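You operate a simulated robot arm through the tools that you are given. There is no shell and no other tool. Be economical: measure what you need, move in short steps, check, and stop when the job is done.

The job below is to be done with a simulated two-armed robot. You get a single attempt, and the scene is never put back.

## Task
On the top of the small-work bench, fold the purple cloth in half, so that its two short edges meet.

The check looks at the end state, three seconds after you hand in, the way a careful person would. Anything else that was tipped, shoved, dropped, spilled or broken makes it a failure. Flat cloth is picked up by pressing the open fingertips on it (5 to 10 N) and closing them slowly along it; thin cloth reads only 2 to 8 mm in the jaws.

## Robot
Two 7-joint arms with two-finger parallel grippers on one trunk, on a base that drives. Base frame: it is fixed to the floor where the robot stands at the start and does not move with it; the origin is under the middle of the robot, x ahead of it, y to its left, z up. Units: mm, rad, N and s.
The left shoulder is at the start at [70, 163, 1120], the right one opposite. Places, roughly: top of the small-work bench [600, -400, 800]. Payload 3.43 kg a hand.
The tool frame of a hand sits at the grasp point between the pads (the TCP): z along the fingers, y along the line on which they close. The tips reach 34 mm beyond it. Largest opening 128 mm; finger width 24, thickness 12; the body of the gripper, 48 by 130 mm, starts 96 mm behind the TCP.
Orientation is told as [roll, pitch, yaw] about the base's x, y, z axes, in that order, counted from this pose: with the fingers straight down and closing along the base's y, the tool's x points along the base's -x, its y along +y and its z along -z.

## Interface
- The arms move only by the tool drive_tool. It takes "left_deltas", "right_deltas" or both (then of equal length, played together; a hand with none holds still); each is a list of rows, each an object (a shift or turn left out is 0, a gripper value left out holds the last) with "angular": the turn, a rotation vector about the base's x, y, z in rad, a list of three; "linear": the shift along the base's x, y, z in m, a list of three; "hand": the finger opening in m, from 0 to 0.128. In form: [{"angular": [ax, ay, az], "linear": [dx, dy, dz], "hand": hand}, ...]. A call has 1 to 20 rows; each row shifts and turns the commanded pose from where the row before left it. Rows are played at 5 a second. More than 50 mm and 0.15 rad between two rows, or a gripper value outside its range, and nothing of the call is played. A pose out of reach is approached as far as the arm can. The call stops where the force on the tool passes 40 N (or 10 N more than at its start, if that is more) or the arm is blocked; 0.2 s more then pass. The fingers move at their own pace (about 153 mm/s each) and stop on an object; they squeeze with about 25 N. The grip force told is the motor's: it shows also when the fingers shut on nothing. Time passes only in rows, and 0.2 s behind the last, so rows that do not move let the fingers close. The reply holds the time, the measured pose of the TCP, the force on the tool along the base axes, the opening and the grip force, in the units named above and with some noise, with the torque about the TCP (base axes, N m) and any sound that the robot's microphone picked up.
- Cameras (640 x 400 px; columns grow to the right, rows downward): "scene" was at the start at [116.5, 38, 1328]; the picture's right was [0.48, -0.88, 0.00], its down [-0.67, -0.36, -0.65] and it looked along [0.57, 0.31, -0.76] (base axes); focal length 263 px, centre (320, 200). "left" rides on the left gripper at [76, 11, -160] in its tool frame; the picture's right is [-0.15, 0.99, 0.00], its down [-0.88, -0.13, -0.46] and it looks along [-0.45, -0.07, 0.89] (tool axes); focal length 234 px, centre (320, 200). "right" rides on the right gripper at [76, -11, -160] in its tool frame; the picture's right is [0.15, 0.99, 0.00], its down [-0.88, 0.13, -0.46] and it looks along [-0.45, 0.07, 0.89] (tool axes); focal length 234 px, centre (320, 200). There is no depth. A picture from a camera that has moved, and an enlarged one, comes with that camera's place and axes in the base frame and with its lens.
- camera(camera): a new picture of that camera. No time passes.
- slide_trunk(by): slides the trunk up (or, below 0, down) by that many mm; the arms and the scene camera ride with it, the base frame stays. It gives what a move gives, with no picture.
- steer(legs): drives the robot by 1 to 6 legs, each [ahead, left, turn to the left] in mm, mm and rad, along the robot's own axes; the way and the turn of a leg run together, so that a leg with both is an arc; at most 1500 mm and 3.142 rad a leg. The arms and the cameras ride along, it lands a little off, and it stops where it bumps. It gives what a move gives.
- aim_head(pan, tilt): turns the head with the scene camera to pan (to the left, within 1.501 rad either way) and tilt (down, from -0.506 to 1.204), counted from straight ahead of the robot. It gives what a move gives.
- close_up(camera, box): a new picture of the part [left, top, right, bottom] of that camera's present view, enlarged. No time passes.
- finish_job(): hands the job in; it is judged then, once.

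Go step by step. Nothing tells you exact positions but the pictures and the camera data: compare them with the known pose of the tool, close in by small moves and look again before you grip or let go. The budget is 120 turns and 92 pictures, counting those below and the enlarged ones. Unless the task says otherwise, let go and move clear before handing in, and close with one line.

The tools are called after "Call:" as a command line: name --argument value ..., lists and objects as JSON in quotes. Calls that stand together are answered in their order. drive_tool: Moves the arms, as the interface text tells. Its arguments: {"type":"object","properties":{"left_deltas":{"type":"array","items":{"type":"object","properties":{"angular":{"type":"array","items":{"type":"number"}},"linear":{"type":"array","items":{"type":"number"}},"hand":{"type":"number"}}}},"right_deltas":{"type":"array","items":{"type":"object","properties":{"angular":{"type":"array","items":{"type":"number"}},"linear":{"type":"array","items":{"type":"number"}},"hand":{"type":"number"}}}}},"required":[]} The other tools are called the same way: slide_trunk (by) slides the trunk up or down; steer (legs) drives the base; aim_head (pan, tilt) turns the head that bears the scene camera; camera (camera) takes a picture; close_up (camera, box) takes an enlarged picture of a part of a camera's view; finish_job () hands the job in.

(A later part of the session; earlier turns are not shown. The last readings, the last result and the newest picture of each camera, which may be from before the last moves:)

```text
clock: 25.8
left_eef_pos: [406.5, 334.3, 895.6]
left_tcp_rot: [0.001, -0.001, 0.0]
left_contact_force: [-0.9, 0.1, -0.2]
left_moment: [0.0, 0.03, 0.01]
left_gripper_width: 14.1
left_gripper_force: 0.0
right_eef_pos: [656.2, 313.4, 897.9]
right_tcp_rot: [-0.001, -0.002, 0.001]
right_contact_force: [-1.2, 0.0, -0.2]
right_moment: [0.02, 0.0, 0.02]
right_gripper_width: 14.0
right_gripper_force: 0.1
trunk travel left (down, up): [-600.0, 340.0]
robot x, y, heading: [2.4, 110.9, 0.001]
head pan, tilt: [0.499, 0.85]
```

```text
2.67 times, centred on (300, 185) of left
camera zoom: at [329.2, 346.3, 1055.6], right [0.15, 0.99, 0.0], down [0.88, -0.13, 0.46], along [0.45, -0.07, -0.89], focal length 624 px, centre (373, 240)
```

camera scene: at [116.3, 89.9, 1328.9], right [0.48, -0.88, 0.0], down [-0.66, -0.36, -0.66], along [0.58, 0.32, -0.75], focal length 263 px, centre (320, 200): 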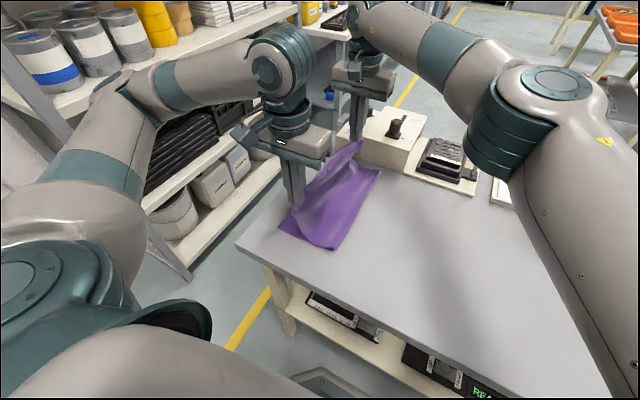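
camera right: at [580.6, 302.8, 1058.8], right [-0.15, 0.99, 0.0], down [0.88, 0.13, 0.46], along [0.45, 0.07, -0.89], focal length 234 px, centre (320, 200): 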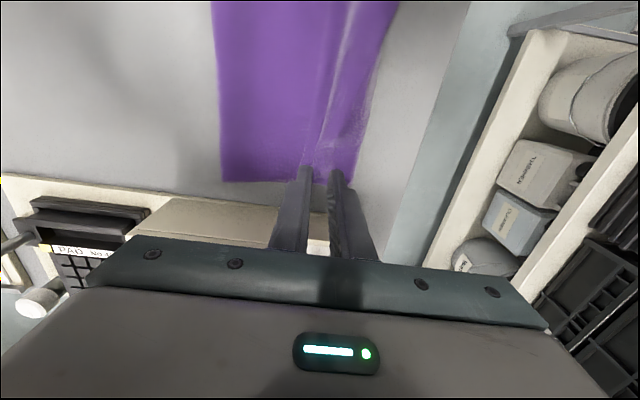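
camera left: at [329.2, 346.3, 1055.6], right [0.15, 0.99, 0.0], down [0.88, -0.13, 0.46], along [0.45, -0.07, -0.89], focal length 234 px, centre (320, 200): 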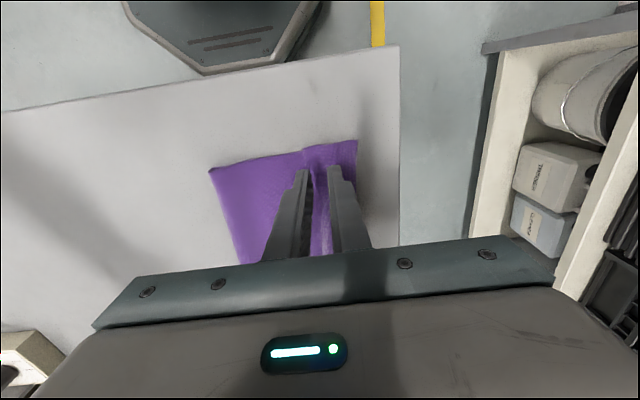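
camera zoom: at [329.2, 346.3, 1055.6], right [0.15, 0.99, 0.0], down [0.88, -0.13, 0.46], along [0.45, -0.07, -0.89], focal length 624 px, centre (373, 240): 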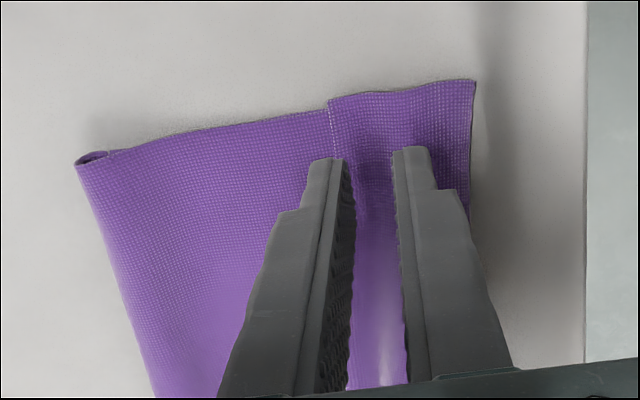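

Both hands are placed with the −y finger just on the flap. I descend with care.

Call:
drive_tool --left_deltas '[{"linear": [0, 0, -0.025]}, {"linear": [0, 0, -0.02]}, {"linear": [0, 0, -0.006]}, {"linear": [0, 0, -0.001]}, {"linear": [0, 0, -0.001]}, {"linear": [0, 0, -0.001]}, {}]' --right_deltas '[{"linear": [0, 0, -0.025]}, {"linear": [0, 0, -0.02]}, {"linear": [0, 0, -0.006]}, {"linear": [0, 0, -0.001]}, {"linear": [0, 0, -0.001]}, {"linear": [0, 0, -0.001]}, {}]'

```text
clock: 27.4
left_eef_pos: [403.7, 334.8, 840.4]
left_tcp_rot: [-0.001, 0.0, 0.002]
left_contact_force: [0.4, 0.0, -0.7]
left_moment: [-0.01, -0.04, 0.02]
left_gripper_width: 14.1
left_gripper_force: 0.0
right_eef_pos: [655.6, 315.7, 842.5]
right_tcp_rot: [0.0, -0.001, -0.001]
right_contact_force: [-0.1, 0.0, 0.6]
right_moment: [0.01, -0.03, -0.04]
right_gripper_width: 13.9
right_gripper_force: 0.1
trunk travel left (down, up): [-600.0, 340.0]
robot x, y, heading: [-1.5, 110.3, 0.006]
head pan, tilt: [0.499, 0.85]
```

Call:
drive_tool --left_deltas '[{"linear": [0, 0, -0.001]}, {"linear": [0, 0, -0.0007]}, {"linear": [0, 0, -0.0006]}, {}]' --right_deltas '[{"linear": [0, 0, -0.002]}, {"linear": [0, 0, -0.001]}, {"linear": [0, 0, -0.001]}, {}]'

```text
clock: 28.4
left_eef_pos: [404.8, 335.3, 840.4]
left_tcp_rot: [-0.001, 0.001, -0.001]
left_contact_force: [0.6, -0.6, 0.5]
left_moment: [0.03, -0.04, 0.01]
left_gripper_width: 13.6
left_gripper_force: 0.0
right_eef_pos: [654.3, 315.2, 839.4]
right_tcp_rot: [-0.001, 0.0, 0.001]
right_contact_force: [-0.6, 0.6, 2.9]
right_moment: [0.02, -0.02, 0.02]
right_gripper_width: 13.7
right_gripper_force: 0.0
trunk travel left (down, up): [-600.0, 340.0]
robot x, y, heading: [1.8, 112.0, -0.002]
head pan, tilt: [0.499, 0.85]
```

Call:
drive_tool --left_deltas '[{"linear": [0, 0, -0.001]}, {"linear": [0, 0, -0.001]}, {}]' --right_deltas '[{}, {"linear": [0, 0, -0.0004]}, {}]'

```text
clock: 29.2
left_eef_pos: [403.6, 335.5, 837.8]
left_tcp_rot: [0.0, -0.001, -0.002]
left_contact_force: [0.1, 0.6, 0.9]
left_moment: [0.03, 0.0, 0.02]
left_gripper_width: 14.2
left_gripper_force: 0.1
right_eef_pos: [655.2, 315.0, 839.6]
right_tcp_rot: [0.0, 0.0, 0.0]
right_contact_force: [-0.1, 1.0, 3.4]
right_moment: [0.01, -0.02, -0.02]
right_gripper_width: 14.0
right_gripper_force: 0.0
trunk travel left (down, up): [-600.0, 340.0]
robot x, y, heading: [1.4, 110.8, 0.002]
head pan, tilt: [0.499, 0.85]
```

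Call:
drive_tool --left_deltas '[{"linear": [0, 0, -0.0006]}, {"linear": [0, 0, -0.0006]}, {}]' --right_deltas '[{}, {"linear": [0, 0, -0.0005]}, {}]'

```text
clock: 30.0
left_eef_pos: [405.0, 335.6, 838.3]
left_tcp_rot: [0.0, -0.001, -0.001]
left_contact_force: [0.7, -1.3, 9.3]
left_moment: [-0.04, -0.09, -0.04]
left_gripper_width: 13.8
left_gripper_force: 0.0
right_eef_pos: [654.4, 314.9, 837.8]
right_tcp_rot: [0.002, -0.002, 0.001]
right_contact_force: [0.5, 1.2, 4.9]
right_moment: [-0.01, -0.05, 0.03]
right_gripper_width: 13.6
right_gripper_force: 0.0
trunk travel left (down, up): [-600.0, 340.0]
robot x, y, heading: [-0.3, 111.0, -0.001]
head pan, tilt: [0.499, 0.85]
```

Contact is in range (9 N left, 5 N right). I close slowly and lift a little to see what is held.

Call:
drive_tool --left_deltas '[{"hand": 0.012}, {"hand": 0.0105}, {"hand": 0.009}, {"hand": 0.0075}, {"hand": 0.006}, {"hand": 0.0045}, {"hand": 0.003}, {"hand": 0.001}, {"hand": 0}, {}, {"linear": [0, 0, 0.01]}, {"linear": [0, -0.003, 0.012]}, {"linear": [0, -0.003, 0.012]}, {}]' --right_deltas '[{"hand": 0.012}, {"hand": 0.0105}, {"hand": 0.009}, {"hand": 0.0075}, {"hand": 0.006}, {"hand": 0.0045}, {"hand": 0.003}, {"hand": 0.001}, {"hand": 0}, {}, {"linear": [0, 0, 0.01]}, {"linear": [0, -0.003, 0.012]}, {"linear": [0, -0.003, 0.012]}, {}]'

Call:
close_up --camera "right" --box '[210, 40, 410, 200]'

Call:
close_up --camera "left" --box '[200, 110, 400, 260]'

Call:
close_up --camera "scene" --box '[250, 120, 410, 260]'

```text
clock: 33.0
left_eef_pos: [405.9, 328.5, 871.5]
left_tcp_rot: [0.001, 0.001, 0.001]
left_contact_force: [-0.3, 0.1, -0.4]
left_moment: [0.01, -0.01, 0.07]
left_gripper_width: 0.1
left_gripper_force: 25.5
right_eef_pos: [654.1, 309.1, 871.0]
right_tcp_rot: [0.001, -0.001, 0.0]
right_contact_force: [0.4, -0.2, -0.3]
right_moment: [-0.02, 0.04, 0.01]
right_gripper_width: 0.0
right_gripper_force: 24.9
trunk travel left (down, up): [-600.0, 340.0]
robot x, y, heading: [1.5, 105.4, 0.002]
head pan, tilt: [0.499, 0.85]
```

```text
2.50 times, centred on (310, 120) of right
camera zoom: at [578.7, 297.7, 1032.4], right [-0.15, 0.99, 0.0], down [0.88, 0.13, 0.46], along [0.45, 0.07, -0.89], focal length 585 px, centre (345, 400)
```

zoom: 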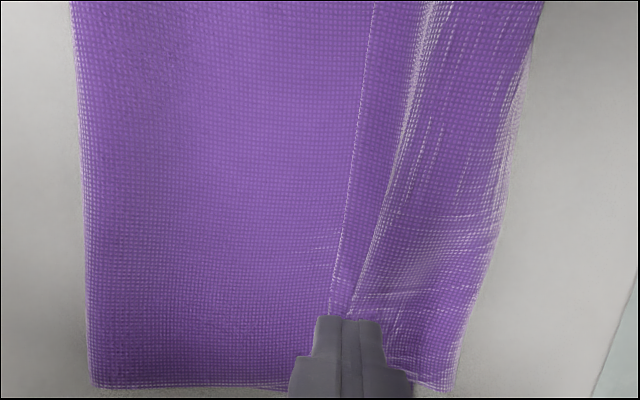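

```text
2.67 times, centred on (300, 185) of left
camera zoom: at [328.0, 340.2, 1030.6], right [0.15, 0.99, 0.0], down [0.88, -0.13, 0.46], along [0.45, -0.07, -0.89], focal length 624 px, centre (373, 240)
```

zoom: 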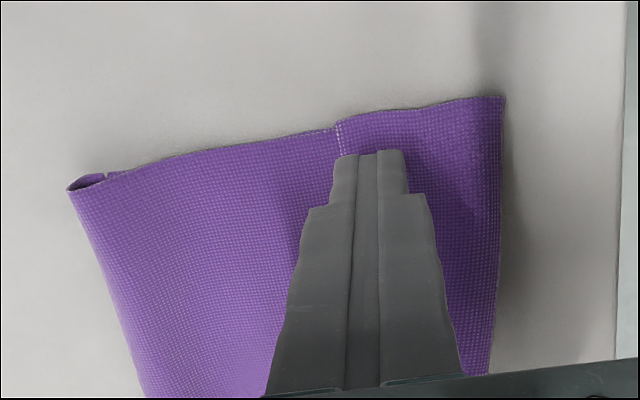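

```text
2.86 times, centred on (330, 190) of scene
camera zoom: at [116.3, 149.7, 1328.9], right [0.48, -0.88, 0.0], down [-0.66, -0.36, -0.66], along [0.58, 0.32, -0.75], focal length 752 px, centre (291, 229)
```

zoom: 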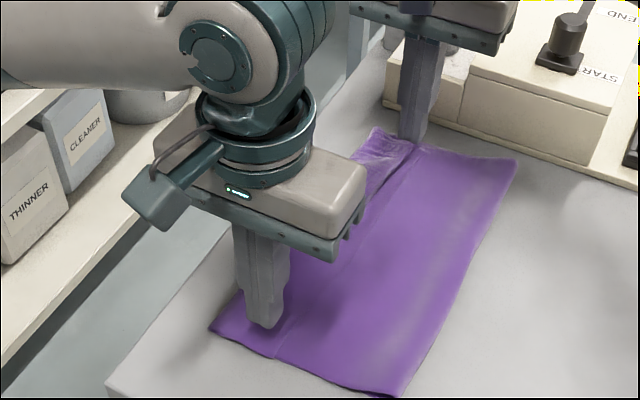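

Both jaws closed on nothing; the stroke was too short to raise a ridge on the layered cloth. I back up, shift the base a little left and retry with a 32 mm opening on the 60 mm flap.

Call:
steer --legs '[[0, 25, 0]]'

Call:
drive_tool --left_deltas '[{"linear": [0, -0.008, 0.01], "hand": 0.032}, {}, {}]' --right_deltas '[{"linear": [0, -0.002, 0.01], "hand": 0.032}, {}, {}]'

Call:
close_up --camera "right" --box '[210, 40, 410, 200]'

Call:
close_up --camera "left" --box '[200, 110, 400, 260]'

```text
clock: 33.9
left_eef_pos: [404.5, 353.8, 872.1]
left_tcp_rot: [0.0, 0.001, 0.001]
left_contact_force: [0.5, 0.2, 0.0]
left_moment: [0.02, 0.03, 0.0]
left_gripper_width: 0.0
left_gripper_force: 25.1
right_eef_pos: [655.2, 333.0, 871.9]
right_tcp_rot: [0.001, -0.003, -0.002]
right_contact_force: [-0.4, 0.1, 0.5]
right_moment: [0.02, 0.03, 0.0]
right_gripper_width: 0.1
right_gripper_force: 25.2
trunk travel left (down, up): [-600.0, 340.0]
robot x, y, heading: [-2.5, 135.8, -0.003]
head pan, tilt: [0.499, 0.85]
```

```text
clock: 34.6
left_eef_pos: [404.6, 344.1, 880.9]
left_tcp_rot: [0.0, 0.0, 0.001]
left_contact_force: [-0.3, 0.0, 0.4]
left_moment: [0.01, -0.01, 0.01]
left_gripper_width: 32.0
left_gripper_force: 0.1
right_eef_pos: [653.9, 330.6, 880.9]
right_tcp_rot: [0.002, 0.0, -0.002]
right_contact_force: [0.2, 0.3, -0.2]
right_moment: [0.02, 0.0, 0.03]
right_gripper_width: 32.0
right_gripper_force: 0.0
trunk travel left (down, up): [-600.0, 340.0]
robot x, y, heading: [3.5, 132.6, 0.0]
head pan, tilt: [0.499, 0.85]
```

```text
2.50 times, centred on (310, 120) of right
camera zoom: at [577.9, 319.3, 1042.5], right [-0.15, 0.99, 0.0], down [0.88, 0.13, 0.46], along [0.45, 0.07, -0.89], focal length 585 px, centre (345, 400)
```

zoom: 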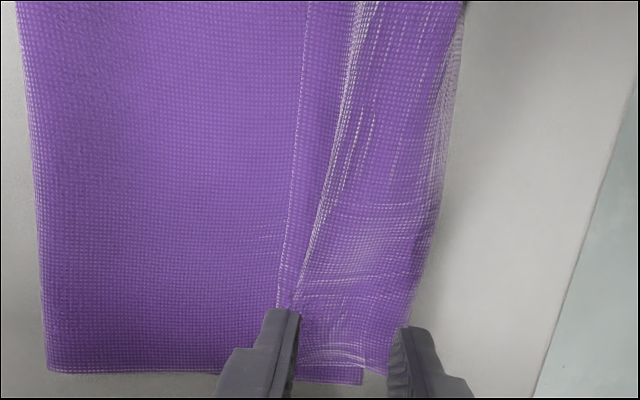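

```text
2.67 times, centred on (300, 185) of left
camera zoom: at [328.2, 356.4, 1040.6], right [0.15, 0.99, 0.0], down [0.88, -0.13, 0.46], along [0.45, -0.07, -0.89], focal length 624 px, centre (373, 240)
```

zoom: 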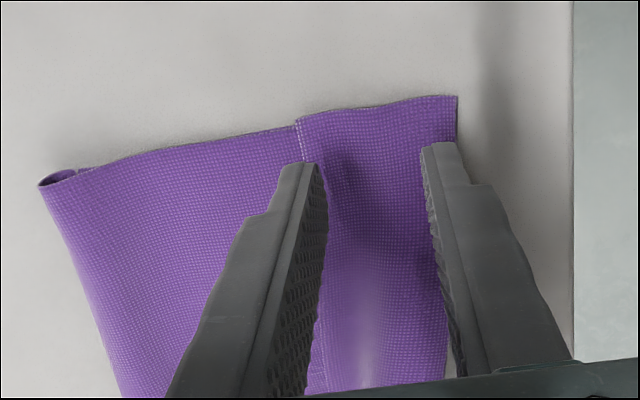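

Call:
drive_tool --left_deltas '[{"linear": [0, 0.002, -0.02]}, {"linear": [0, 0, -0.018]}, {"linear": [0, 0, -0.003]}, {"linear": [0, 0, -0.001]}, {}]' --right_deltas '[{"linear": [0, -0.001, -0.02], "hand": 0.03}, {"linear": [0, 0, -0.018]}, {"linear": [0, 0, -0.003]}, {"linear": [0, 0, -0.001]}, {}]'

```text
clock: 35.9
left_eef_pos: [405.2, 346.4, 839.4]
left_tcp_rot: [-0.001, -0.001, -0.001]
left_contact_force: [0.6, -0.6, 0.6]
left_moment: [0.02, 0.02, 0.02]
left_gripper_width: 32.1
left_gripper_force: 0.1
right_eef_pos: [654.4, 328.9, 839.6]
right_tcp_rot: [0.0, 0.001, -0.003]
right_contact_force: [1.2, -0.5, 3.3]
right_moment: [-0.04, -0.03, -0.01]
right_gripper_width: 30.4
right_gripper_force: 0.5
trunk travel left (down, up): [-600.0, 340.0]
robot x, y, heading: [-0.2, 137.1, -0.002]
head pan, tilt: [0.499, 0.85]
```

Call:
drive_tool --left_deltas '[{"linear": [0, 0, -0.001]}, {"linear": [0, 0, -0.0007]}, {}]' --right_deltas '[{"linear": [0, 0, -0.0007]}, {"linear": [0, 0, -0.0006]}, {}]'

```text
clock: 36.6
left_eef_pos: [404.0, 345.9, 837.6]
left_tcp_rot: [0.0, -0.002, 0.001]
left_contact_force: [1.1, 0.3, 3.8]
left_moment: [-0.02, -0.1, -0.01]
left_gripper_width: 31.5
left_gripper_force: 0.0
right_eef_pos: [653.7, 330.0, 838.9]
right_tcp_rot: [0.002, -0.001, -0.002]
right_contact_force: [1.8, -1.4, 9.4]
right_moment: [-0.17, -0.09, -0.01]
right_gripper_width: 30.2
right_gripper_force: 0.2
trunk travel left (down, up): [-600.0, 340.0]
robot x, y, heading: [-0.2, 139.0, 0.004]
head pan, tilt: [0.499, 0.85]
```

Call:
drive_tool --left_deltas '[{"linear": [0, 0, -0.0006]}, {}, {"hand": 0.029}, {"hand": 0.026}, {"hand": 0.023}, {"hand": 0.02}, {"hand": 0.017}, {"hand": 0.014}, {"hand": 0.011}, {"hand": 0.008}, {"hand": 0.006}, {"hand": 0.004}, {"hand": 0.002}, {"hand": 0}, {}]' --right_deltas '[{"linear": [0, 0, -0.0002]}, {}, {"hand": 0.027}, {"hand": 0.024}, {"hand": 0.021}, {"hand": 0.018}, {"hand": 0.016}, {"hand": 0.014}, {"hand": 0.011}, {"hand": 0.008}, {"hand": 0.006}, {"hand": 0.004}, {"hand": 0.002}, {"hand": 0}, {}]'

Call:
close_up --camera "right" --box '[210, 40, 410, 200]'

Call:
close_up --camera "left" --box '[200, 110, 400, 260]'

```text
clock: 39.9
left_eef_pos: [403.9, 346.2, 837.8]
left_tcp_rot: [0.0, 0.0, 0.002]
left_contact_force: [-1.0, 0.6, 6.7]
left_moment: [-0.05, -0.04, 0.02]
left_gripper_width: 2.7
left_gripper_force: 25.5
right_eef_pos: [655.0, 329.7, 838.8]
right_tcp_rot: [0.003, 0.0, -0.001]
right_contact_force: [-0.5, -1.3, 10.8]
right_moment: [-0.08, -0.03, -0.06]
right_gripper_width: 10.1
right_gripper_force: 25.0
trunk travel left (down, up): [-600.0, 340.0]
robot x, y, heading: [1.3, 134.7, 0.001]
head pan, tilt: [0.499, 0.85]
```

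```text
2.50 times, centred on (310, 120) of right
camera zoom: at [577.6, 317.9, 999.3], right [-0.15, 0.99, 0.0], down [0.88, 0.13, 0.46], along [0.45, 0.07, -0.89], focal length 585 px, centre (345, 400)
```

zoom: 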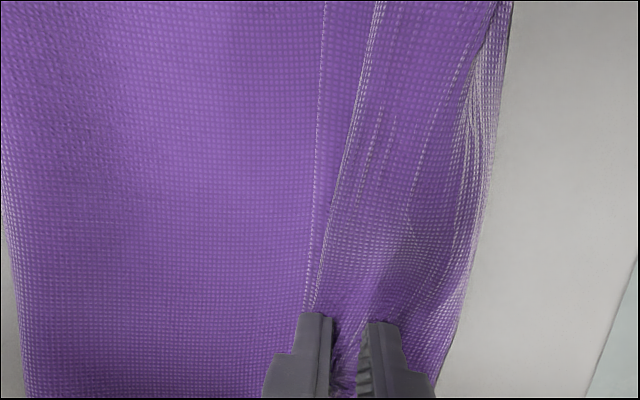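

```text
2.67 times, centred on (300, 185) of left
camera zoom: at [326.9, 357.7, 996.7], right [0.15, 0.99, 0.0], down [0.88, -0.13, 0.46], along [0.45, -0.07, -0.89], focal length 624 px, centre (373, 240)
```

zoom: 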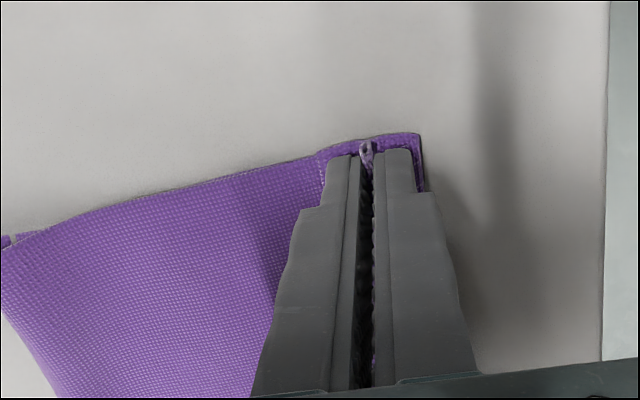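

The left holds one ridge (2.7 mm), but the right has a thick bundle (10 mm). I lift slightly to see what it took.

Call:
drive_tool --left_deltas '[{"linear": [0, 0, 0.01]}, {"linear": [0, 0, 0.01]}, {}]' --right_deltas '[{"linear": [0, 0, 0.01]}, {"linear": [0, 0, 0.01]}, {}]'

Call:
close_up --camera "right" --box '[210, 60, 410, 200]'

Call:
close_up --camera "scene" --box '[270, 120, 430, 260]'

```text
clock: 40.6
left_eef_pos: [406.2, 346.4, 856.1]
left_tcp_rot: [0.0, 0.0, -0.001]
left_contact_force: [0.2, -0.7, -0.2]
left_moment: [0.03, -0.03, 0.01]
left_gripper_width: 2.6
left_gripper_force: 24.9
right_eef_pos: [655.7, 330.2, 857.2]
right_tcp_rot: [-0.001, 0.0, -0.002]
right_contact_force: [0.9, -0.6, 0.0]
right_moment: [0.01, 0.01, 0.0]
right_gripper_width: 2.2
right_gripper_force: 25.3
trunk travel left (down, up): [-600.0, 340.0]
robot x, y, heading: [-0.8, 138.4, 0.007]
head pan, tilt: [0.499, 0.85]
```

```text
2.86 times, centred on (310, 130) of right
camera zoom: at [579.0, 319.0, 1018.2], right [-0.15, 0.99, 0.0], down [0.88, 0.13, 0.46], along [0.45, 0.07, -0.89], focal length 669 px, centre (349, 400)
```

zoom: 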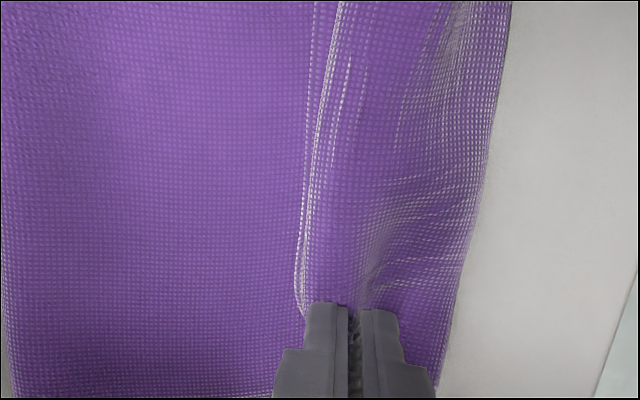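

```text
2.86 times, centred on (350, 190) of scene
camera zoom: at [116.6, 174.2, 1328.8], right [0.48, -0.88, 0.0], down [-0.66, -0.36, -0.66], along [0.58, 0.32, -0.75], focal length 752 px, centre (234, 229)
```

zoom: 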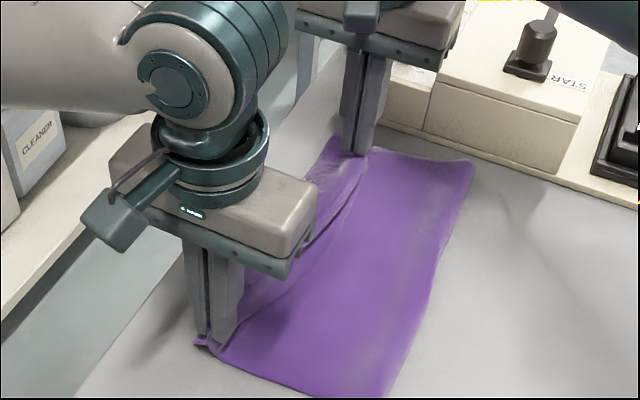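

Now both jaws hold one ridge of the true edge. I carry it up and back (reverse arc) to straighten the lower layer, then will re-lay it on a shorter arc.

Call:
drive_tool --left_deltas '[{"linear": [0, -0.01, 0.017]}, {"linear": [0, -0.01, 0.017]}, {"linear": [0, -0.01, 0.017]}, {"linear": [0, -0.01, 0.017]}, {"linear": [0, -0.01, 0.017]}, {"linear": [0, -0.01, 0.017]}, {}]' --right_deltas '[{"linear": [0, -0.01, 0.017]}, {"linear": [0, -0.01, 0.017]}, {"linear": [0, -0.01, 0.017]}, {"linear": [0, -0.01, 0.017]}, {"linear": [0, -0.01, 0.017]}, {"linear": [0, -0.01, 0.017]}, {}]'

Call:
steer --legs '[[0, -100, 0], [0, -100, 0]]'

Call:
camera --camera "scene"

Call:
camera --camera "left"

Call:
camera --camera "right"

```text
clock: 42.2
left_eef_pos: [406.2, 287.4, 960.1]
left_tcp_rot: [-0.001, 0.001, -0.001]
left_contact_force: [-0.1, 0.2, -0.3]
left_moment: [-0.02, -0.03, 0.01]
left_gripper_width: 2.4
left_gripper_force: 24.9
right_eef_pos: [654.5, 271.5, 959.6]
right_tcp_rot: [0.0, 0.001, 0.0]
right_contact_force: [-0.1, 0.0, 0.2]
right_moment: [0.0, 0.04, 0.03]
right_gripper_width: 2.0
right_gripper_force: 25.0
trunk travel left (down, up): [-600.0, 340.0]
robot x, y, heading: [3.3, 138.3, 0.002]
head pan, tilt: [0.499, 0.85]
```

```text
clock: 44.1
left_eef_pos: [406.1, 88.6, 959.5]
left_tcp_rot: [0.0, 0.002, 0.0]
left_contact_force: [0.7, 0.0, 0.5]
left_moment: [0.02, 0.02, 0.02]
left_gripper_width: 2.5
left_gripper_force: 25.2
right_eef_pos: [654.2, 73.4, 959.7]
right_tcp_rot: [0.001, -0.001, -0.002]
right_contact_force: [-0.6, -0.1, -0.7]
right_moment: [0.02, 0.02, 0.01]
right_gripper_width: 2.4
right_gripper_force: 25.0
trunk travel left (down, up): [-600.0, 340.0]
robot x, y, heading: [-0.7, -61.4, -0.007]
head pan, tilt: [0.499, 0.85]
```

```text
43 pictures are left
camera scene: at [116.4, -23.9, 1328.9], right [0.48, -0.88, 0.0], down [-0.66, -0.36, -0.66], along [0.58, 0.32, -0.75], focal length 263 px, centre (320, 200)
```

scene: 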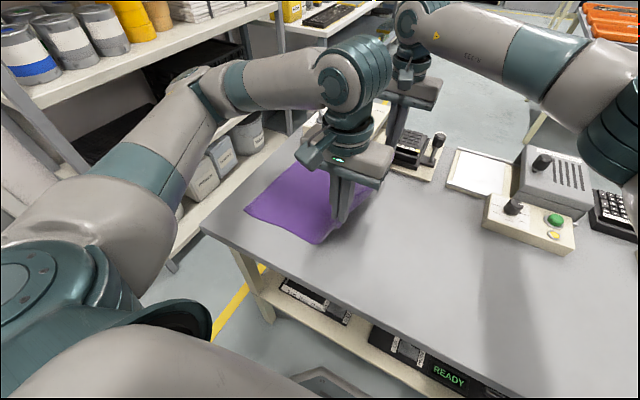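

```text
42 pictures are left
camera left: at [329.2, 101.1, 1118.3], right [0.15, 0.99, 0.0], down [0.88, -0.13, 0.46], along [0.45, -0.07, -0.89], focal length 234 px, centre (320, 200)
```

left: 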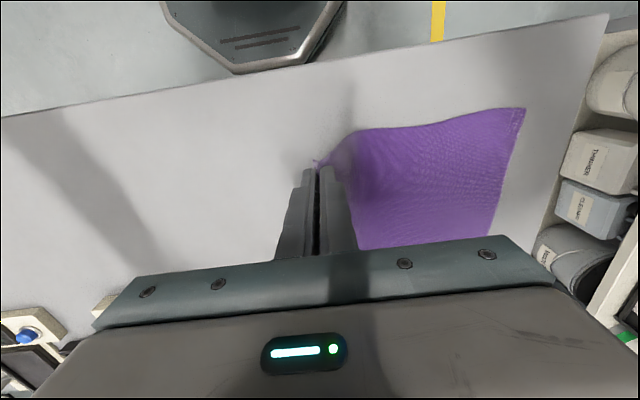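

```text
41 pictures are left
camera right: at [578.7, 61.4, 1120.5], right [-0.14, 0.99, 0.0], down [0.88, 0.13, 0.46], along [0.45, 0.07, -0.89], focal length 234 px, centre (320, 200)
```

right: 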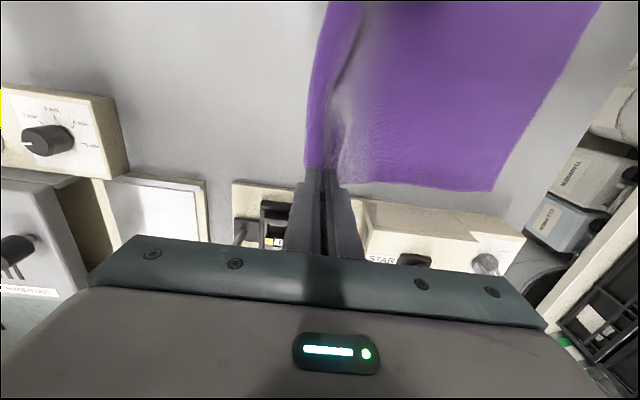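

The lower layer is flat again with its edge at (399,354)–(690,338), so the crease should be near y≈157/141. I carry the edge over again on a shorter arc.

Call:
steer --legs '[[0, 70, 0], [0, 70, 0]]'

Call:
drive_tool --left_deltas '[{"linear": [0, 0.01, -0.011]}, {"linear": [0, 0.01, -0.011]}, {"linear": [0, 0.01, -0.011]}, {"linear": [0, 0.01, -0.011]}, {"linear": [0, 0.01, -0.011]}, {"linear": [0, 0.003, -0.01]}, {}, {}]' --right_deltas '[{"linear": [0, 0.01, -0.011]}, {"linear": [0, 0.01, -0.011]}, {"linear": [0, 0.01, -0.011]}, {"linear": [0, 0.01, -0.011]}, {"linear": [0, 0.01, -0.011]}, {"linear": [0, 0.003, -0.01]}, {}, {}]'

Call:
close_up --camera "scene" --box '[240, 120, 420, 260]'

Call:
camera --camera "left"

Call:
camera --camera "right"

```text
clock: 45.8
left_eef_pos: [405.5, 230.0, 957.9]
left_tcp_rot: [-0.001, 0.001, 0.0]
left_contact_force: [0.2, -1.1, 0.6]
left_moment: [-0.02, 0.02, 0.03]
left_gripper_width: 2.5
left_gripper_force: 24.8
right_eef_pos: [653.8, 215.0, 959.8]
right_tcp_rot: [0.0, 0.0, 0.0]
right_contact_force: [0.2, -0.1, 0.0]
right_moment: [-0.01, 0.03, 0.01]
right_gripper_width: 2.3
right_gripper_force: 25.1
trunk travel left (down, up): [-600.0, 340.0]
robot x, y, heading: [-1.3, 78.3, 0.0]
head pan, tilt: [0.499, 0.85]
```

```text
clock: 47.6
left_eef_pos: [406.0, 284.2, 894.4]
left_tcp_rot: [0.0, 0.0, 0.0]
left_contact_force: [0.4, 0.4, 0.5]
left_moment: [0.0, -0.02, -0.01]
left_gripper_width: 2.5
left_gripper_force: 24.8
right_eef_pos: [652.9, 265.9, 892.7]
right_tcp_rot: [0.0, -0.001, 0.0]
right_contact_force: [-1.1, 0.4, -0.3]
right_moment: [0.02, 0.0, 0.04]
right_gripper_width: 2.1
right_gripper_force: 24.6
trunk travel left (down, up): [-600.0, 340.0]
robot x, y, heading: [0.2, 74.6, 0.003]
head pan, tilt: [0.499, 0.85]
```

```text
2.86 times, centred on (330, 190) of scene
camera zoom: at [116.4, 115.8, 1328.9], right [0.48, -0.88, 0.0], down [-0.66, -0.36, -0.66], along [0.58, 0.32, -0.75], focal length 752 px, centre (291, 229)
```

zoom: 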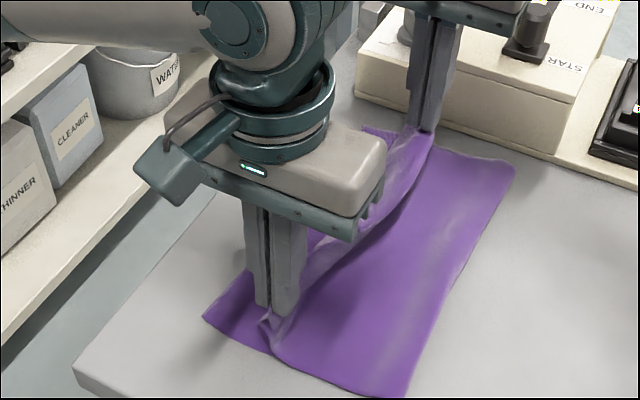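

```text
39 pictures are left
camera left: at [330.1, 296.2, 1053.3], right [0.15, 0.99, 0.0], down [0.88, -0.13, 0.46], along [0.45, -0.07, -0.89], focal length 234 px, centre (320, 200)
```

left: 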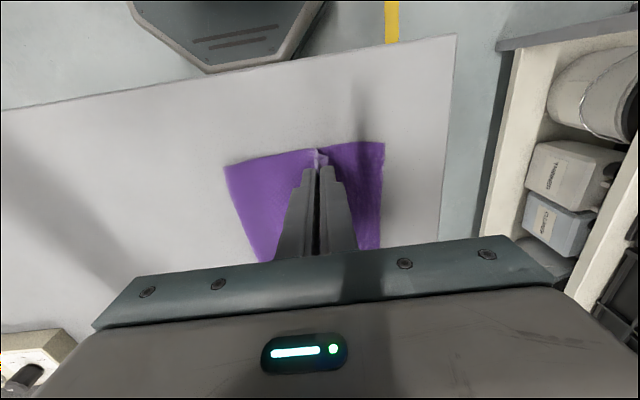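

```text
38 pictures are left
camera right: at [576.6, 254.9, 1054.3], right [-0.15, 0.99, 0.0], down [0.88, 0.13, 0.46], along [0.45, 0.07, -0.89], focal length 234 px, centre (320, 200)
```

right: 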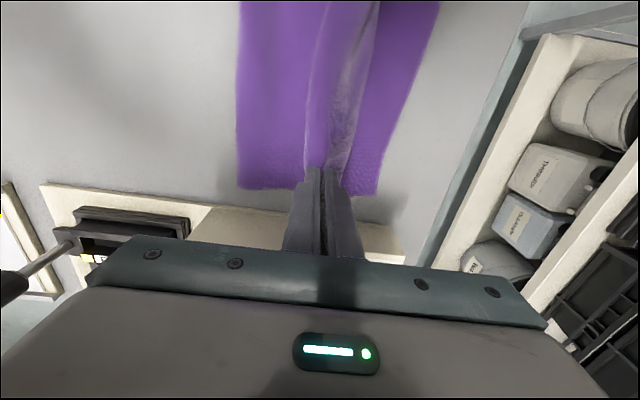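

The layers lie well, with the crease now about y≈178 and still slack. I loosen the jaws slightly and draw them up and outward so that the hem is pulled straight.

Call:
drive_tool --left_deltas '[{"hand": 0.0035}, {"linear": [0, 0.003, 0.004]}, {"linear": [0, 0.004, 0.005]}, {"linear": [0, 0.004, 0.005]}, {"linear": [0, 0.004, 0.005]}]' --right_deltas '[{"hand": 0.0035}, {"linear": [0, 0.003, 0.004]}, {"linear": [0, 0.004, 0.005]}, {"linear": [0, 0.004, 0.005]}, {"linear": [0, 0.004, 0.005]}]'

Call:
close_up --camera "scene" --box '[240, 120, 420, 260]'

Call:
close_up --camera "left" --box '[200, 110, 400, 260]'

Call:
close_up --camera "right" --box '[210, 60, 410, 200]'

```text
clock: 48.8
left_eef_pos: [405.3, 297.4, 913.4]
left_tcp_rot: [0.001, -0.001, 0.003]
left_contact_force: [0.2, 0.1, 0.6]
left_moment: [-0.01, -0.01, 0.01]
left_gripper_width: 3.5
left_gripper_force: 0.2
right_eef_pos: [652.9, 281.7, 914.1]
right_tcp_rot: [-0.001, 0.0, -0.001]
right_contact_force: [0.5, 0.8, 0.5]
right_moment: [0.05, -0.01, 0.01]
right_gripper_width: 3.5
right_gripper_force: 0.3
trunk travel left (down, up): [-600.0, 340.0]
robot x, y, heading: [-0.5, 75.2, 0.004]
head pan, tilt: [0.499, 0.85]
```

```text
2.86 times, centred on (330, 190) of scene
camera zoom: at [116.0, 116.1, 1328.9], right [0.48, -0.88, 0.0], down [-0.66, -0.36, -0.66], along [0.58, 0.32, -0.75], focal length 752 px, centre (291, 229)
```

zoom: 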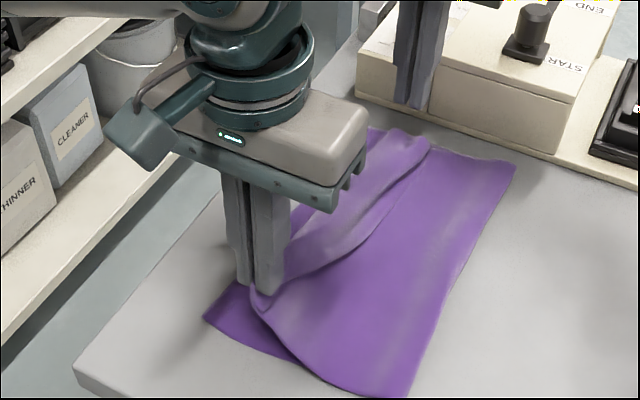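

```text
2.67 times, centred on (300, 185) of left
camera zoom: at [329.0, 309.7, 1072.5], right [0.15, 0.99, 0.0], down [0.88, -0.13, 0.46], along [0.45, -0.07, -0.89], focal length 624 px, centre (373, 240)
```

zoom: 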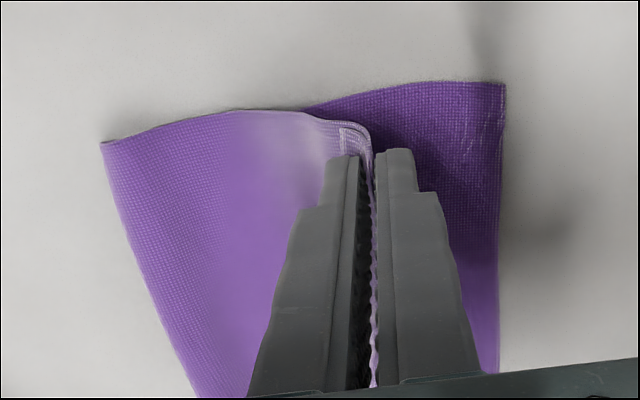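

```text
2.86 times, centred on (310, 130) of right
camera zoom: at [576.9, 269.9, 1075.0], right [-0.15, 0.99, 0.0], down [0.88, 0.13, 0.46], along [0.45, 0.07, -0.89], focal length 669 px, centre (349, 400)
```

zoom: 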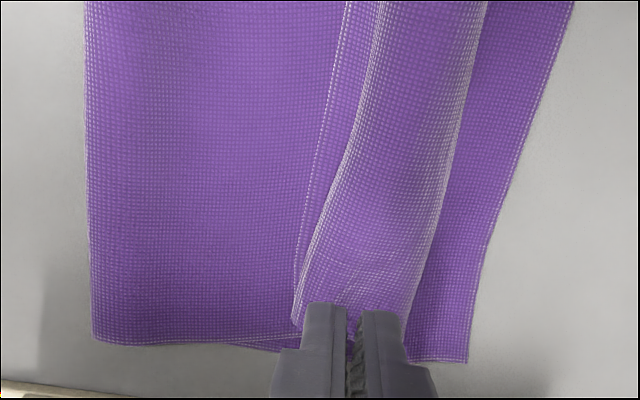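

The right corner slipped out (its hem still turned on top); the left hem is being pulled straight. I continue drawing the left hand up and outward.

Call:
drive_tool --left_deltas '[{"linear": [0, 0.005, 0.006]}, {"linear": [0, 0.005, 0.006]}, {"linear": [0, 0.005, 0.006]}, {"linear": [0, 0.005, 0.006]}, {"linear": [0, 0.005, 0.006]}]' --right_deltas '[{"linear": [0, 0, 0.01]}, {"linear": [0, 0, 0.01]}, {"linear": [0, 0, 0.01]}, {}, {}]'

Call:
close_up --camera "scene" --box '[240, 120, 420, 260]'

Call:
close_up --camera "left" --box '[200, 110, 400, 260]'

```text
clock: 50.0
left_eef_pos: [404.4, 321.6, 943.3]
left_tcp_rot: [-0.001, 0.0, -0.001]
left_contact_force: [0.8, 0.7, -0.1]
left_moment: [0.0, -0.01, -0.01]
left_gripper_width: 4.0
left_gripper_force: 0.1
right_eef_pos: [655.0, 281.2, 944.7]
right_tcp_rot: [0.0, 0.0, 0.0]
right_contact_force: [-0.8, -0.2, 0.5]
right_moment: [0.0, 0.0, -0.03]
right_gripper_width: 3.7
right_gripper_force: 0.2
trunk travel left (down, up): [-600.0, 340.0]
robot x, y, heading: [-2.6, 79.5, 0.006]
head pan, tilt: [0.499, 0.85]
```

```text
2.86 times, centred on (330, 190) of scene
camera zoom: at [116.1, 116.0, 1328.9], right [0.48, -0.88, 0.0], down [-0.66, -0.36, -0.66], along [0.58, 0.32, -0.75], focal length 752 px, centre (291, 229)
```

zoom: 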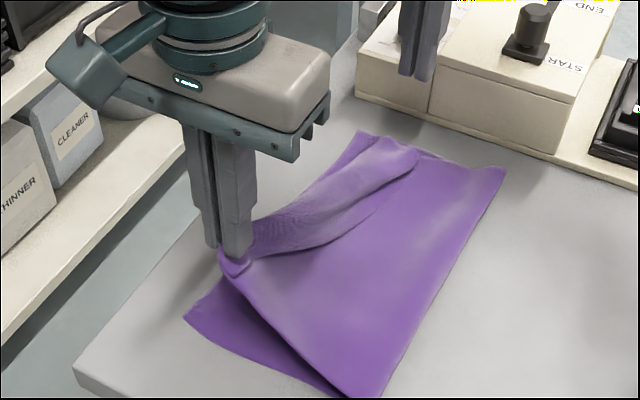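

```text
2.67 times, centred on (300, 185) of left
camera zoom: at [327.4, 334.0, 1102.8], right [0.15, 0.99, 0.0], down [0.88, -0.13, 0.46], along [0.45, -0.07, -0.89], focal length 624 px, centre (373, 240)
```

zoom: 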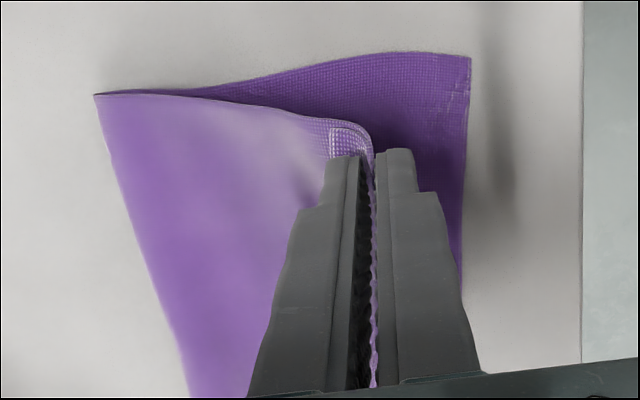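

The left hem keeps clinging, so I take it back down and let go. Then I'll pinch the upper layer's body from its visible face, so the turned hem can hang, drop straight and be laid properly.

Call:
drive_tool --left_deltas '[{"linear": [0, -0.007, -0.014]}, {"linear": [0, -0.007, -0.014]}, {"linear": [0, -0.007, -0.014]}, {"linear": [0, -0.007, -0.014]}, {"linear": [0, -0.007, -0.014]}, {"linear": [0, -0.005, -0.01]}, {"linear": [0, 0, -0.01]}, {"hand": 0.02}, {"hand": 0.04}, {"linear": [0, 0, 0.02]}, {"linear": [0, 0, 0.04]}, {"linear": [0, 0, 0.04]}, {"linear": [0, 0, 0.02]}, {}]' --right_deltas '[{}, {}, {}, {}, {}, {}, {}, {}, {}, {}, {"hand": 0.034}, {"linear": [0, -0.01, 0]}, {"linear": [0, -0.01, 0]}, {}]'

Call:
close_up --camera "scene" --box '[240, 120, 420, 260]'

Call:
camera --camera "left"

Call:
camera --camera "right"

```text
clock: 53.0
left_eef_pos: [403.6, 280.3, 971.7]
left_tcp_rot: [-0.003, 0.0, -0.001]
left_contact_force: [0.6, 1.6, -0.5]
left_moment: [-0.01, 0.0, 0.01]
left_gripper_width: 39.9
left_gripper_force: 0.1
right_eef_pos: [655.8, 259.9, 943.6]
right_tcp_rot: [0.001, -0.001, -0.001]
right_contact_force: [-0.4, 0.3, 0.1]
right_moment: [-0.03, -0.01, 0.02]
right_gripper_width: 34.0
right_gripper_force: 0.1
trunk travel left (down, up): [-600.0, 340.0]
robot x, y, heading: [0.6, 81.0, 0.0]
head pan, tilt: [0.499, 0.85]
```

```text
2.86 times, centred on (330, 190) of scene
camera zoom: at [116.4, 116.2, 1328.9], right [0.48, -0.88, 0.0], down [-0.66, -0.36, -0.66], along [0.58, 0.32, -0.75], focal length 752 px, centre (291, 229)
```

zoom: 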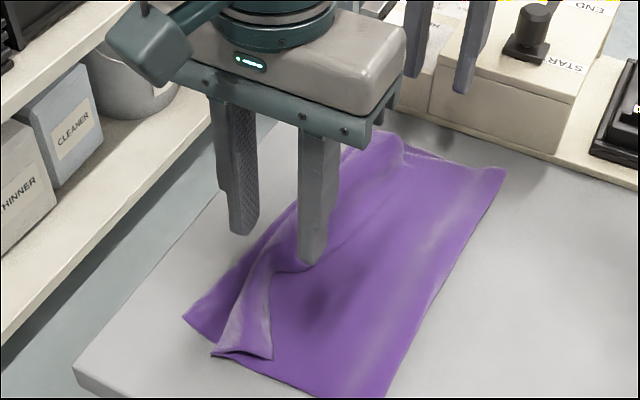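

```text
31 pictures are left
camera left: at [327.5, 293.3, 1130.9], right [0.15, 0.99, 0.0], down [0.88, -0.13, 0.46], along [0.45, -0.07, -0.89], focal length 234 px, centre (320, 200)
```

left: 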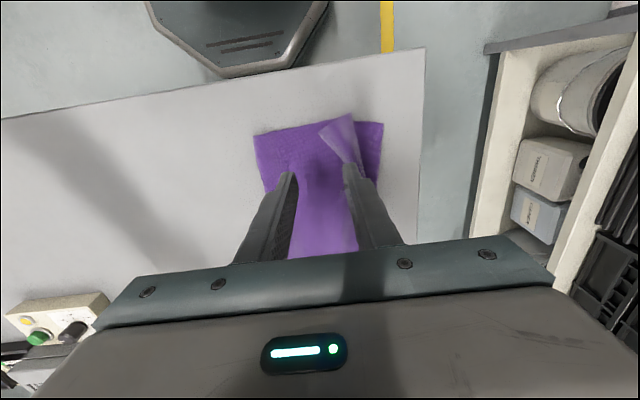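

```text
30 pictures are left
camera right: at [579.7, 249.5, 1104.5], right [-0.15, 0.99, 0.0], down [0.88, 0.13, 0.46], along [0.45, 0.07, -0.89], focal length 234 px, centre (320, 200)
```

right: 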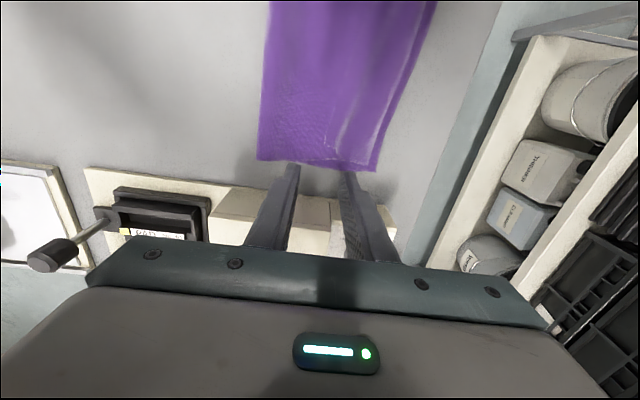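

Call:
drive_tool --left_deltas '[{"linear": [0, -0.035, 0.01]}, {"linear": [0, -0.035, 0.01]}, {"linear": [0, -0.035, 0.01]}, {}]' --right_deltas '[{"linear": [0, -0.03, 0.02]}, {"linear": [0, -0.03, 0.02]}, {"linear": [0, -0.03, 0.0]}, {}]'

Call:
close_up --camera "scene" --box '[270, 140, 390, 260]'

Call:
close_up --camera "left" --box '[300, 90, 520, 250]'

```text
clock: 54.0
left_eef_pos: [405.0, 179.1, 1004.5]
left_tcp_rot: [-0.003, 0.0, 0.002]
left_contact_force: [0.6, 0.3, -0.2]
left_moment: [0.0, 0.03, 0.01]
left_gripper_width: 39.9
left_gripper_force: 0.1
right_eef_pos: [653.9, 172.0, 982.4]
right_tcp_rot: [-0.002, 0.0, 0.003]
right_contact_force: [-0.1, 0.3, -0.3]
right_moment: [-0.07, 0.02, 0.0]
right_gripper_width: 33.9
right_gripper_force: 0.0
trunk travel left (down, up): [-600.0, 340.0]
robot x, y, heading: [0.3, 79.8, 0.007]
head pan, tilt: [0.499, 0.85]
```

```text
3.33 times, centred on (330, 200) of scene
camera zoom: at [116.1, 117.8, 1328.9], right [0.48, -0.88, 0.0], down [-0.66, -0.36, -0.66], along [0.58, 0.32, -0.75], focal length 878 px, centre (287, 200)
```

zoom: 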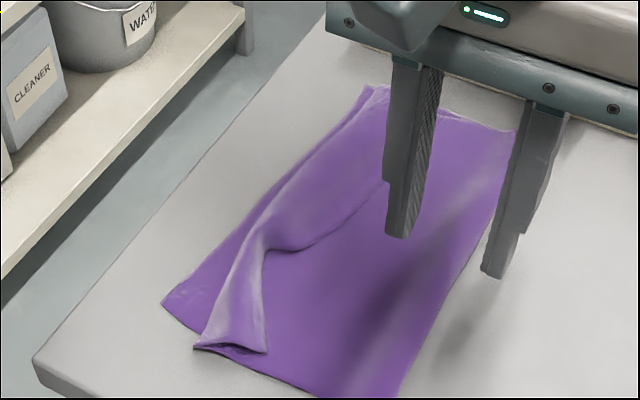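

```text
2.50 times, centred on (410, 170) of left
camera zoom: at [328.3, 190.2, 1163.4], right [0.14, 0.99, 0.0], down [0.88, -0.13, 0.46], along [0.45, -0.07, -0.89], focal length 585 px, centre (95, 275)
```

zoom: 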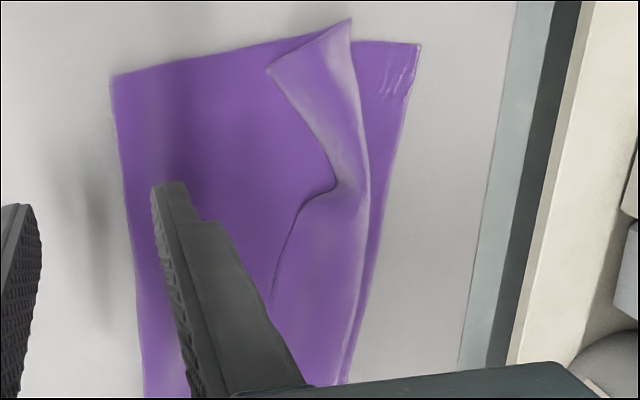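

The view is clear: the upper layer's body (y≈190–280) lies free beside the turned flap. I place both hands over that body strip to pinch it from its visible face.

Call:
drive_tool --left_deltas '[{"linear": [0.008, 0.026, -0.03], "hand": 0.038}, {"linear": [0.008, 0.026, -0.03]}, {"linear": [0.008, 0.024, -0.03]}, {"linear": [0, 0, -0.03]}, {"linear": [0, 0, -0.03]}, {}]' --right_deltas '[{"linear": [0, 0.024, -0.02], "hand": 0.038}, {"linear": [0, 0.024, -0.02]}, {"linear": [-0.003, 0.022, -0.03]}, {"linear": [0, 0, -0.03]}, {"linear": [0, 0, -0.028]}, {}]'

Call:
camera --camera "left"

Call:
camera --camera "right"

```text
clock: 55.4
left_eef_pos: [429.1, 251.2, 853.6]
left_tcp_rot: [0.0, 0.0, 0.001]
left_contact_force: [-0.6, 1.1, 0.6]
left_moment: [0.01, 0.03, -0.01]
left_gripper_width: 37.9
left_gripper_force: 0.1
right_eef_pos: [649.8, 242.6, 857.8]
right_tcp_rot: [-0.001, 0.001, 0.001]
right_contact_force: [0.8, 0.3, 0.4]
right_moment: [0.02, -0.01, -0.02]
right_gripper_width: 37.8
right_gripper_force: 0.1
trunk travel left (down, up): [-600.0, 340.0]
robot x, y, heading: [-0.2, 79.7, 0.003]
head pan, tilt: [0.499, 0.85]
```

```text
27 pictures are left
camera left: at [352.8, 263.2, 1013.2], right [0.15, 0.99, 0.0], down [0.88, -0.13, 0.46], along [0.45, -0.07, -0.89], focal length 234 px, centre (320, 200)
```

left: 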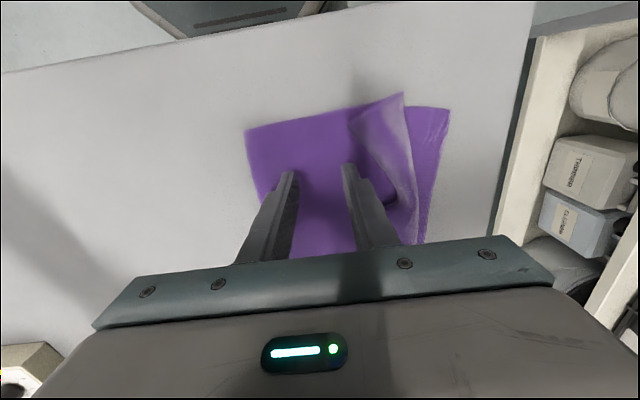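

```text
26 pictures are left
camera right: at [573.4, 230.4, 1018.2], right [-0.15, 0.99, 0.0], down [0.88, 0.13, 0.46], along [0.45, 0.07, -0.89], focal length 234 px, centre (320, 200)
```

right: 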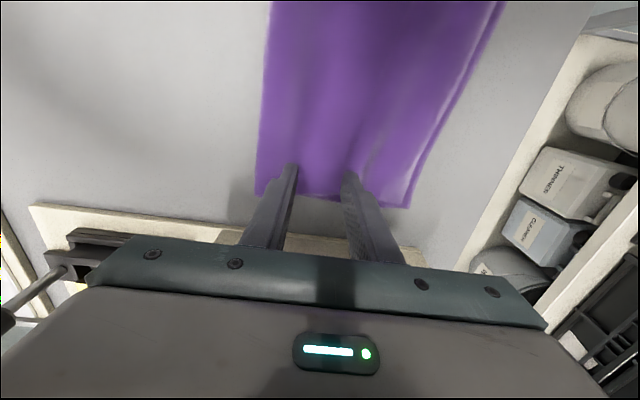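

Call:
drive_tool --left_deltas '[{"linear": [0, 0, -0.011]}, {"linear": [0, 0, -0.002]}, {"linear": [0, 0, -0.001]}, {"linear": [0, 0, -0.001]}, {}]' --right_deltas '[{"linear": [0, -0.004, -0.014]}, {"linear": [0, 0, -0.002]}, {"linear": [0, 0, -0.001]}, {"linear": [0, 0, -0.001]}, {}]'

```text
clock: 56.6
left_eef_pos: [430.8, 253.2, 839.2]
left_tcp_rot: [-0.001, 0.001, 0.001]
left_contact_force: [0.3, 0.0, 0.3]
left_moment: [0.0, 0.01, 0.01]
left_gripper_width: 38.1
left_gripper_force: 0.0
right_eef_pos: [649.8, 238.3, 838.9]
right_tcp_rot: [0.001, 0.0, 0.0]
right_contact_force: [0.0, -0.7, -1.0]
right_moment: [-0.01, -0.02, 0.0]
right_gripper_width: 38.2
right_gripper_force: 0.0
trunk travel left (down, up): [-600.0, 340.0]
robot x, y, heading: [0.5, 77.9, 0.003]
head pan, tilt: [0.499, 0.85]
```

Call:
drive_tool --left_deltas '[{"linear": [0, 0, -0.001]}, {"linear": [0, 0, -0.001]}, {}]' --right_deltas '[{"linear": [0, 0, -0.001]}, {"linear": [0, 0, -0.001]}, {}]'

```text
clock: 57.4
left_eef_pos: [430.2, 254.5, 836.7]
left_tcp_rot: [-0.001, -0.002, -0.001]
left_contact_force: [-0.5, 0.0, 1.5]
left_moment: [-0.02, 0.02, -0.01]
left_gripper_width: 38.0
left_gripper_force: 0.1
right_eef_pos: [650.8, 238.2, 836.2]
right_tcp_rot: [0.002, -0.001, 0.001]
right_contact_force: [0.2, -1.9, 6.0]
right_moment: [0.06, -0.03, -0.01]
right_gripper_width: 37.9
right_gripper_force: 0.1
trunk travel left (down, up): [-600.0, 340.0]
robot x, y, heading: [-2.4, 76.4, 0.003]
head pan, tilt: [0.499, 0.85]
```

Call:
drive_tool --left_deltas '[{"linear": [0, 0, -0.0006]}, {}]' --right_deltas '[{"linear": [0, 0, -0.0001]}, {}]'

```text
clock: 58.0
left_eef_pos: [429.6, 253.6, 836.8]
left_tcp_rot: [0.0, -0.001, 0.001]
left_contact_force: [1.1, 0.4, 5.5]
left_moment: [0.01, 0.02, -0.01]
left_gripper_width: 38.0
left_gripper_force: 0.0
right_eef_pos: [649.8, 237.8, 837.7]
right_tcp_rot: [0.003, 0.001, 0.001]
right_contact_force: [-0.3, -2.0, 5.7]
right_moment: [0.07, -0.01, -0.02]
right_gripper_width: 37.6
right_gripper_force: 0.1
trunk travel left (down, up): [-600.0, 340.0]
robot x, y, heading: [0.8, 77.4, 0.002]
head pan, tilt: [0.499, 0.85]
```

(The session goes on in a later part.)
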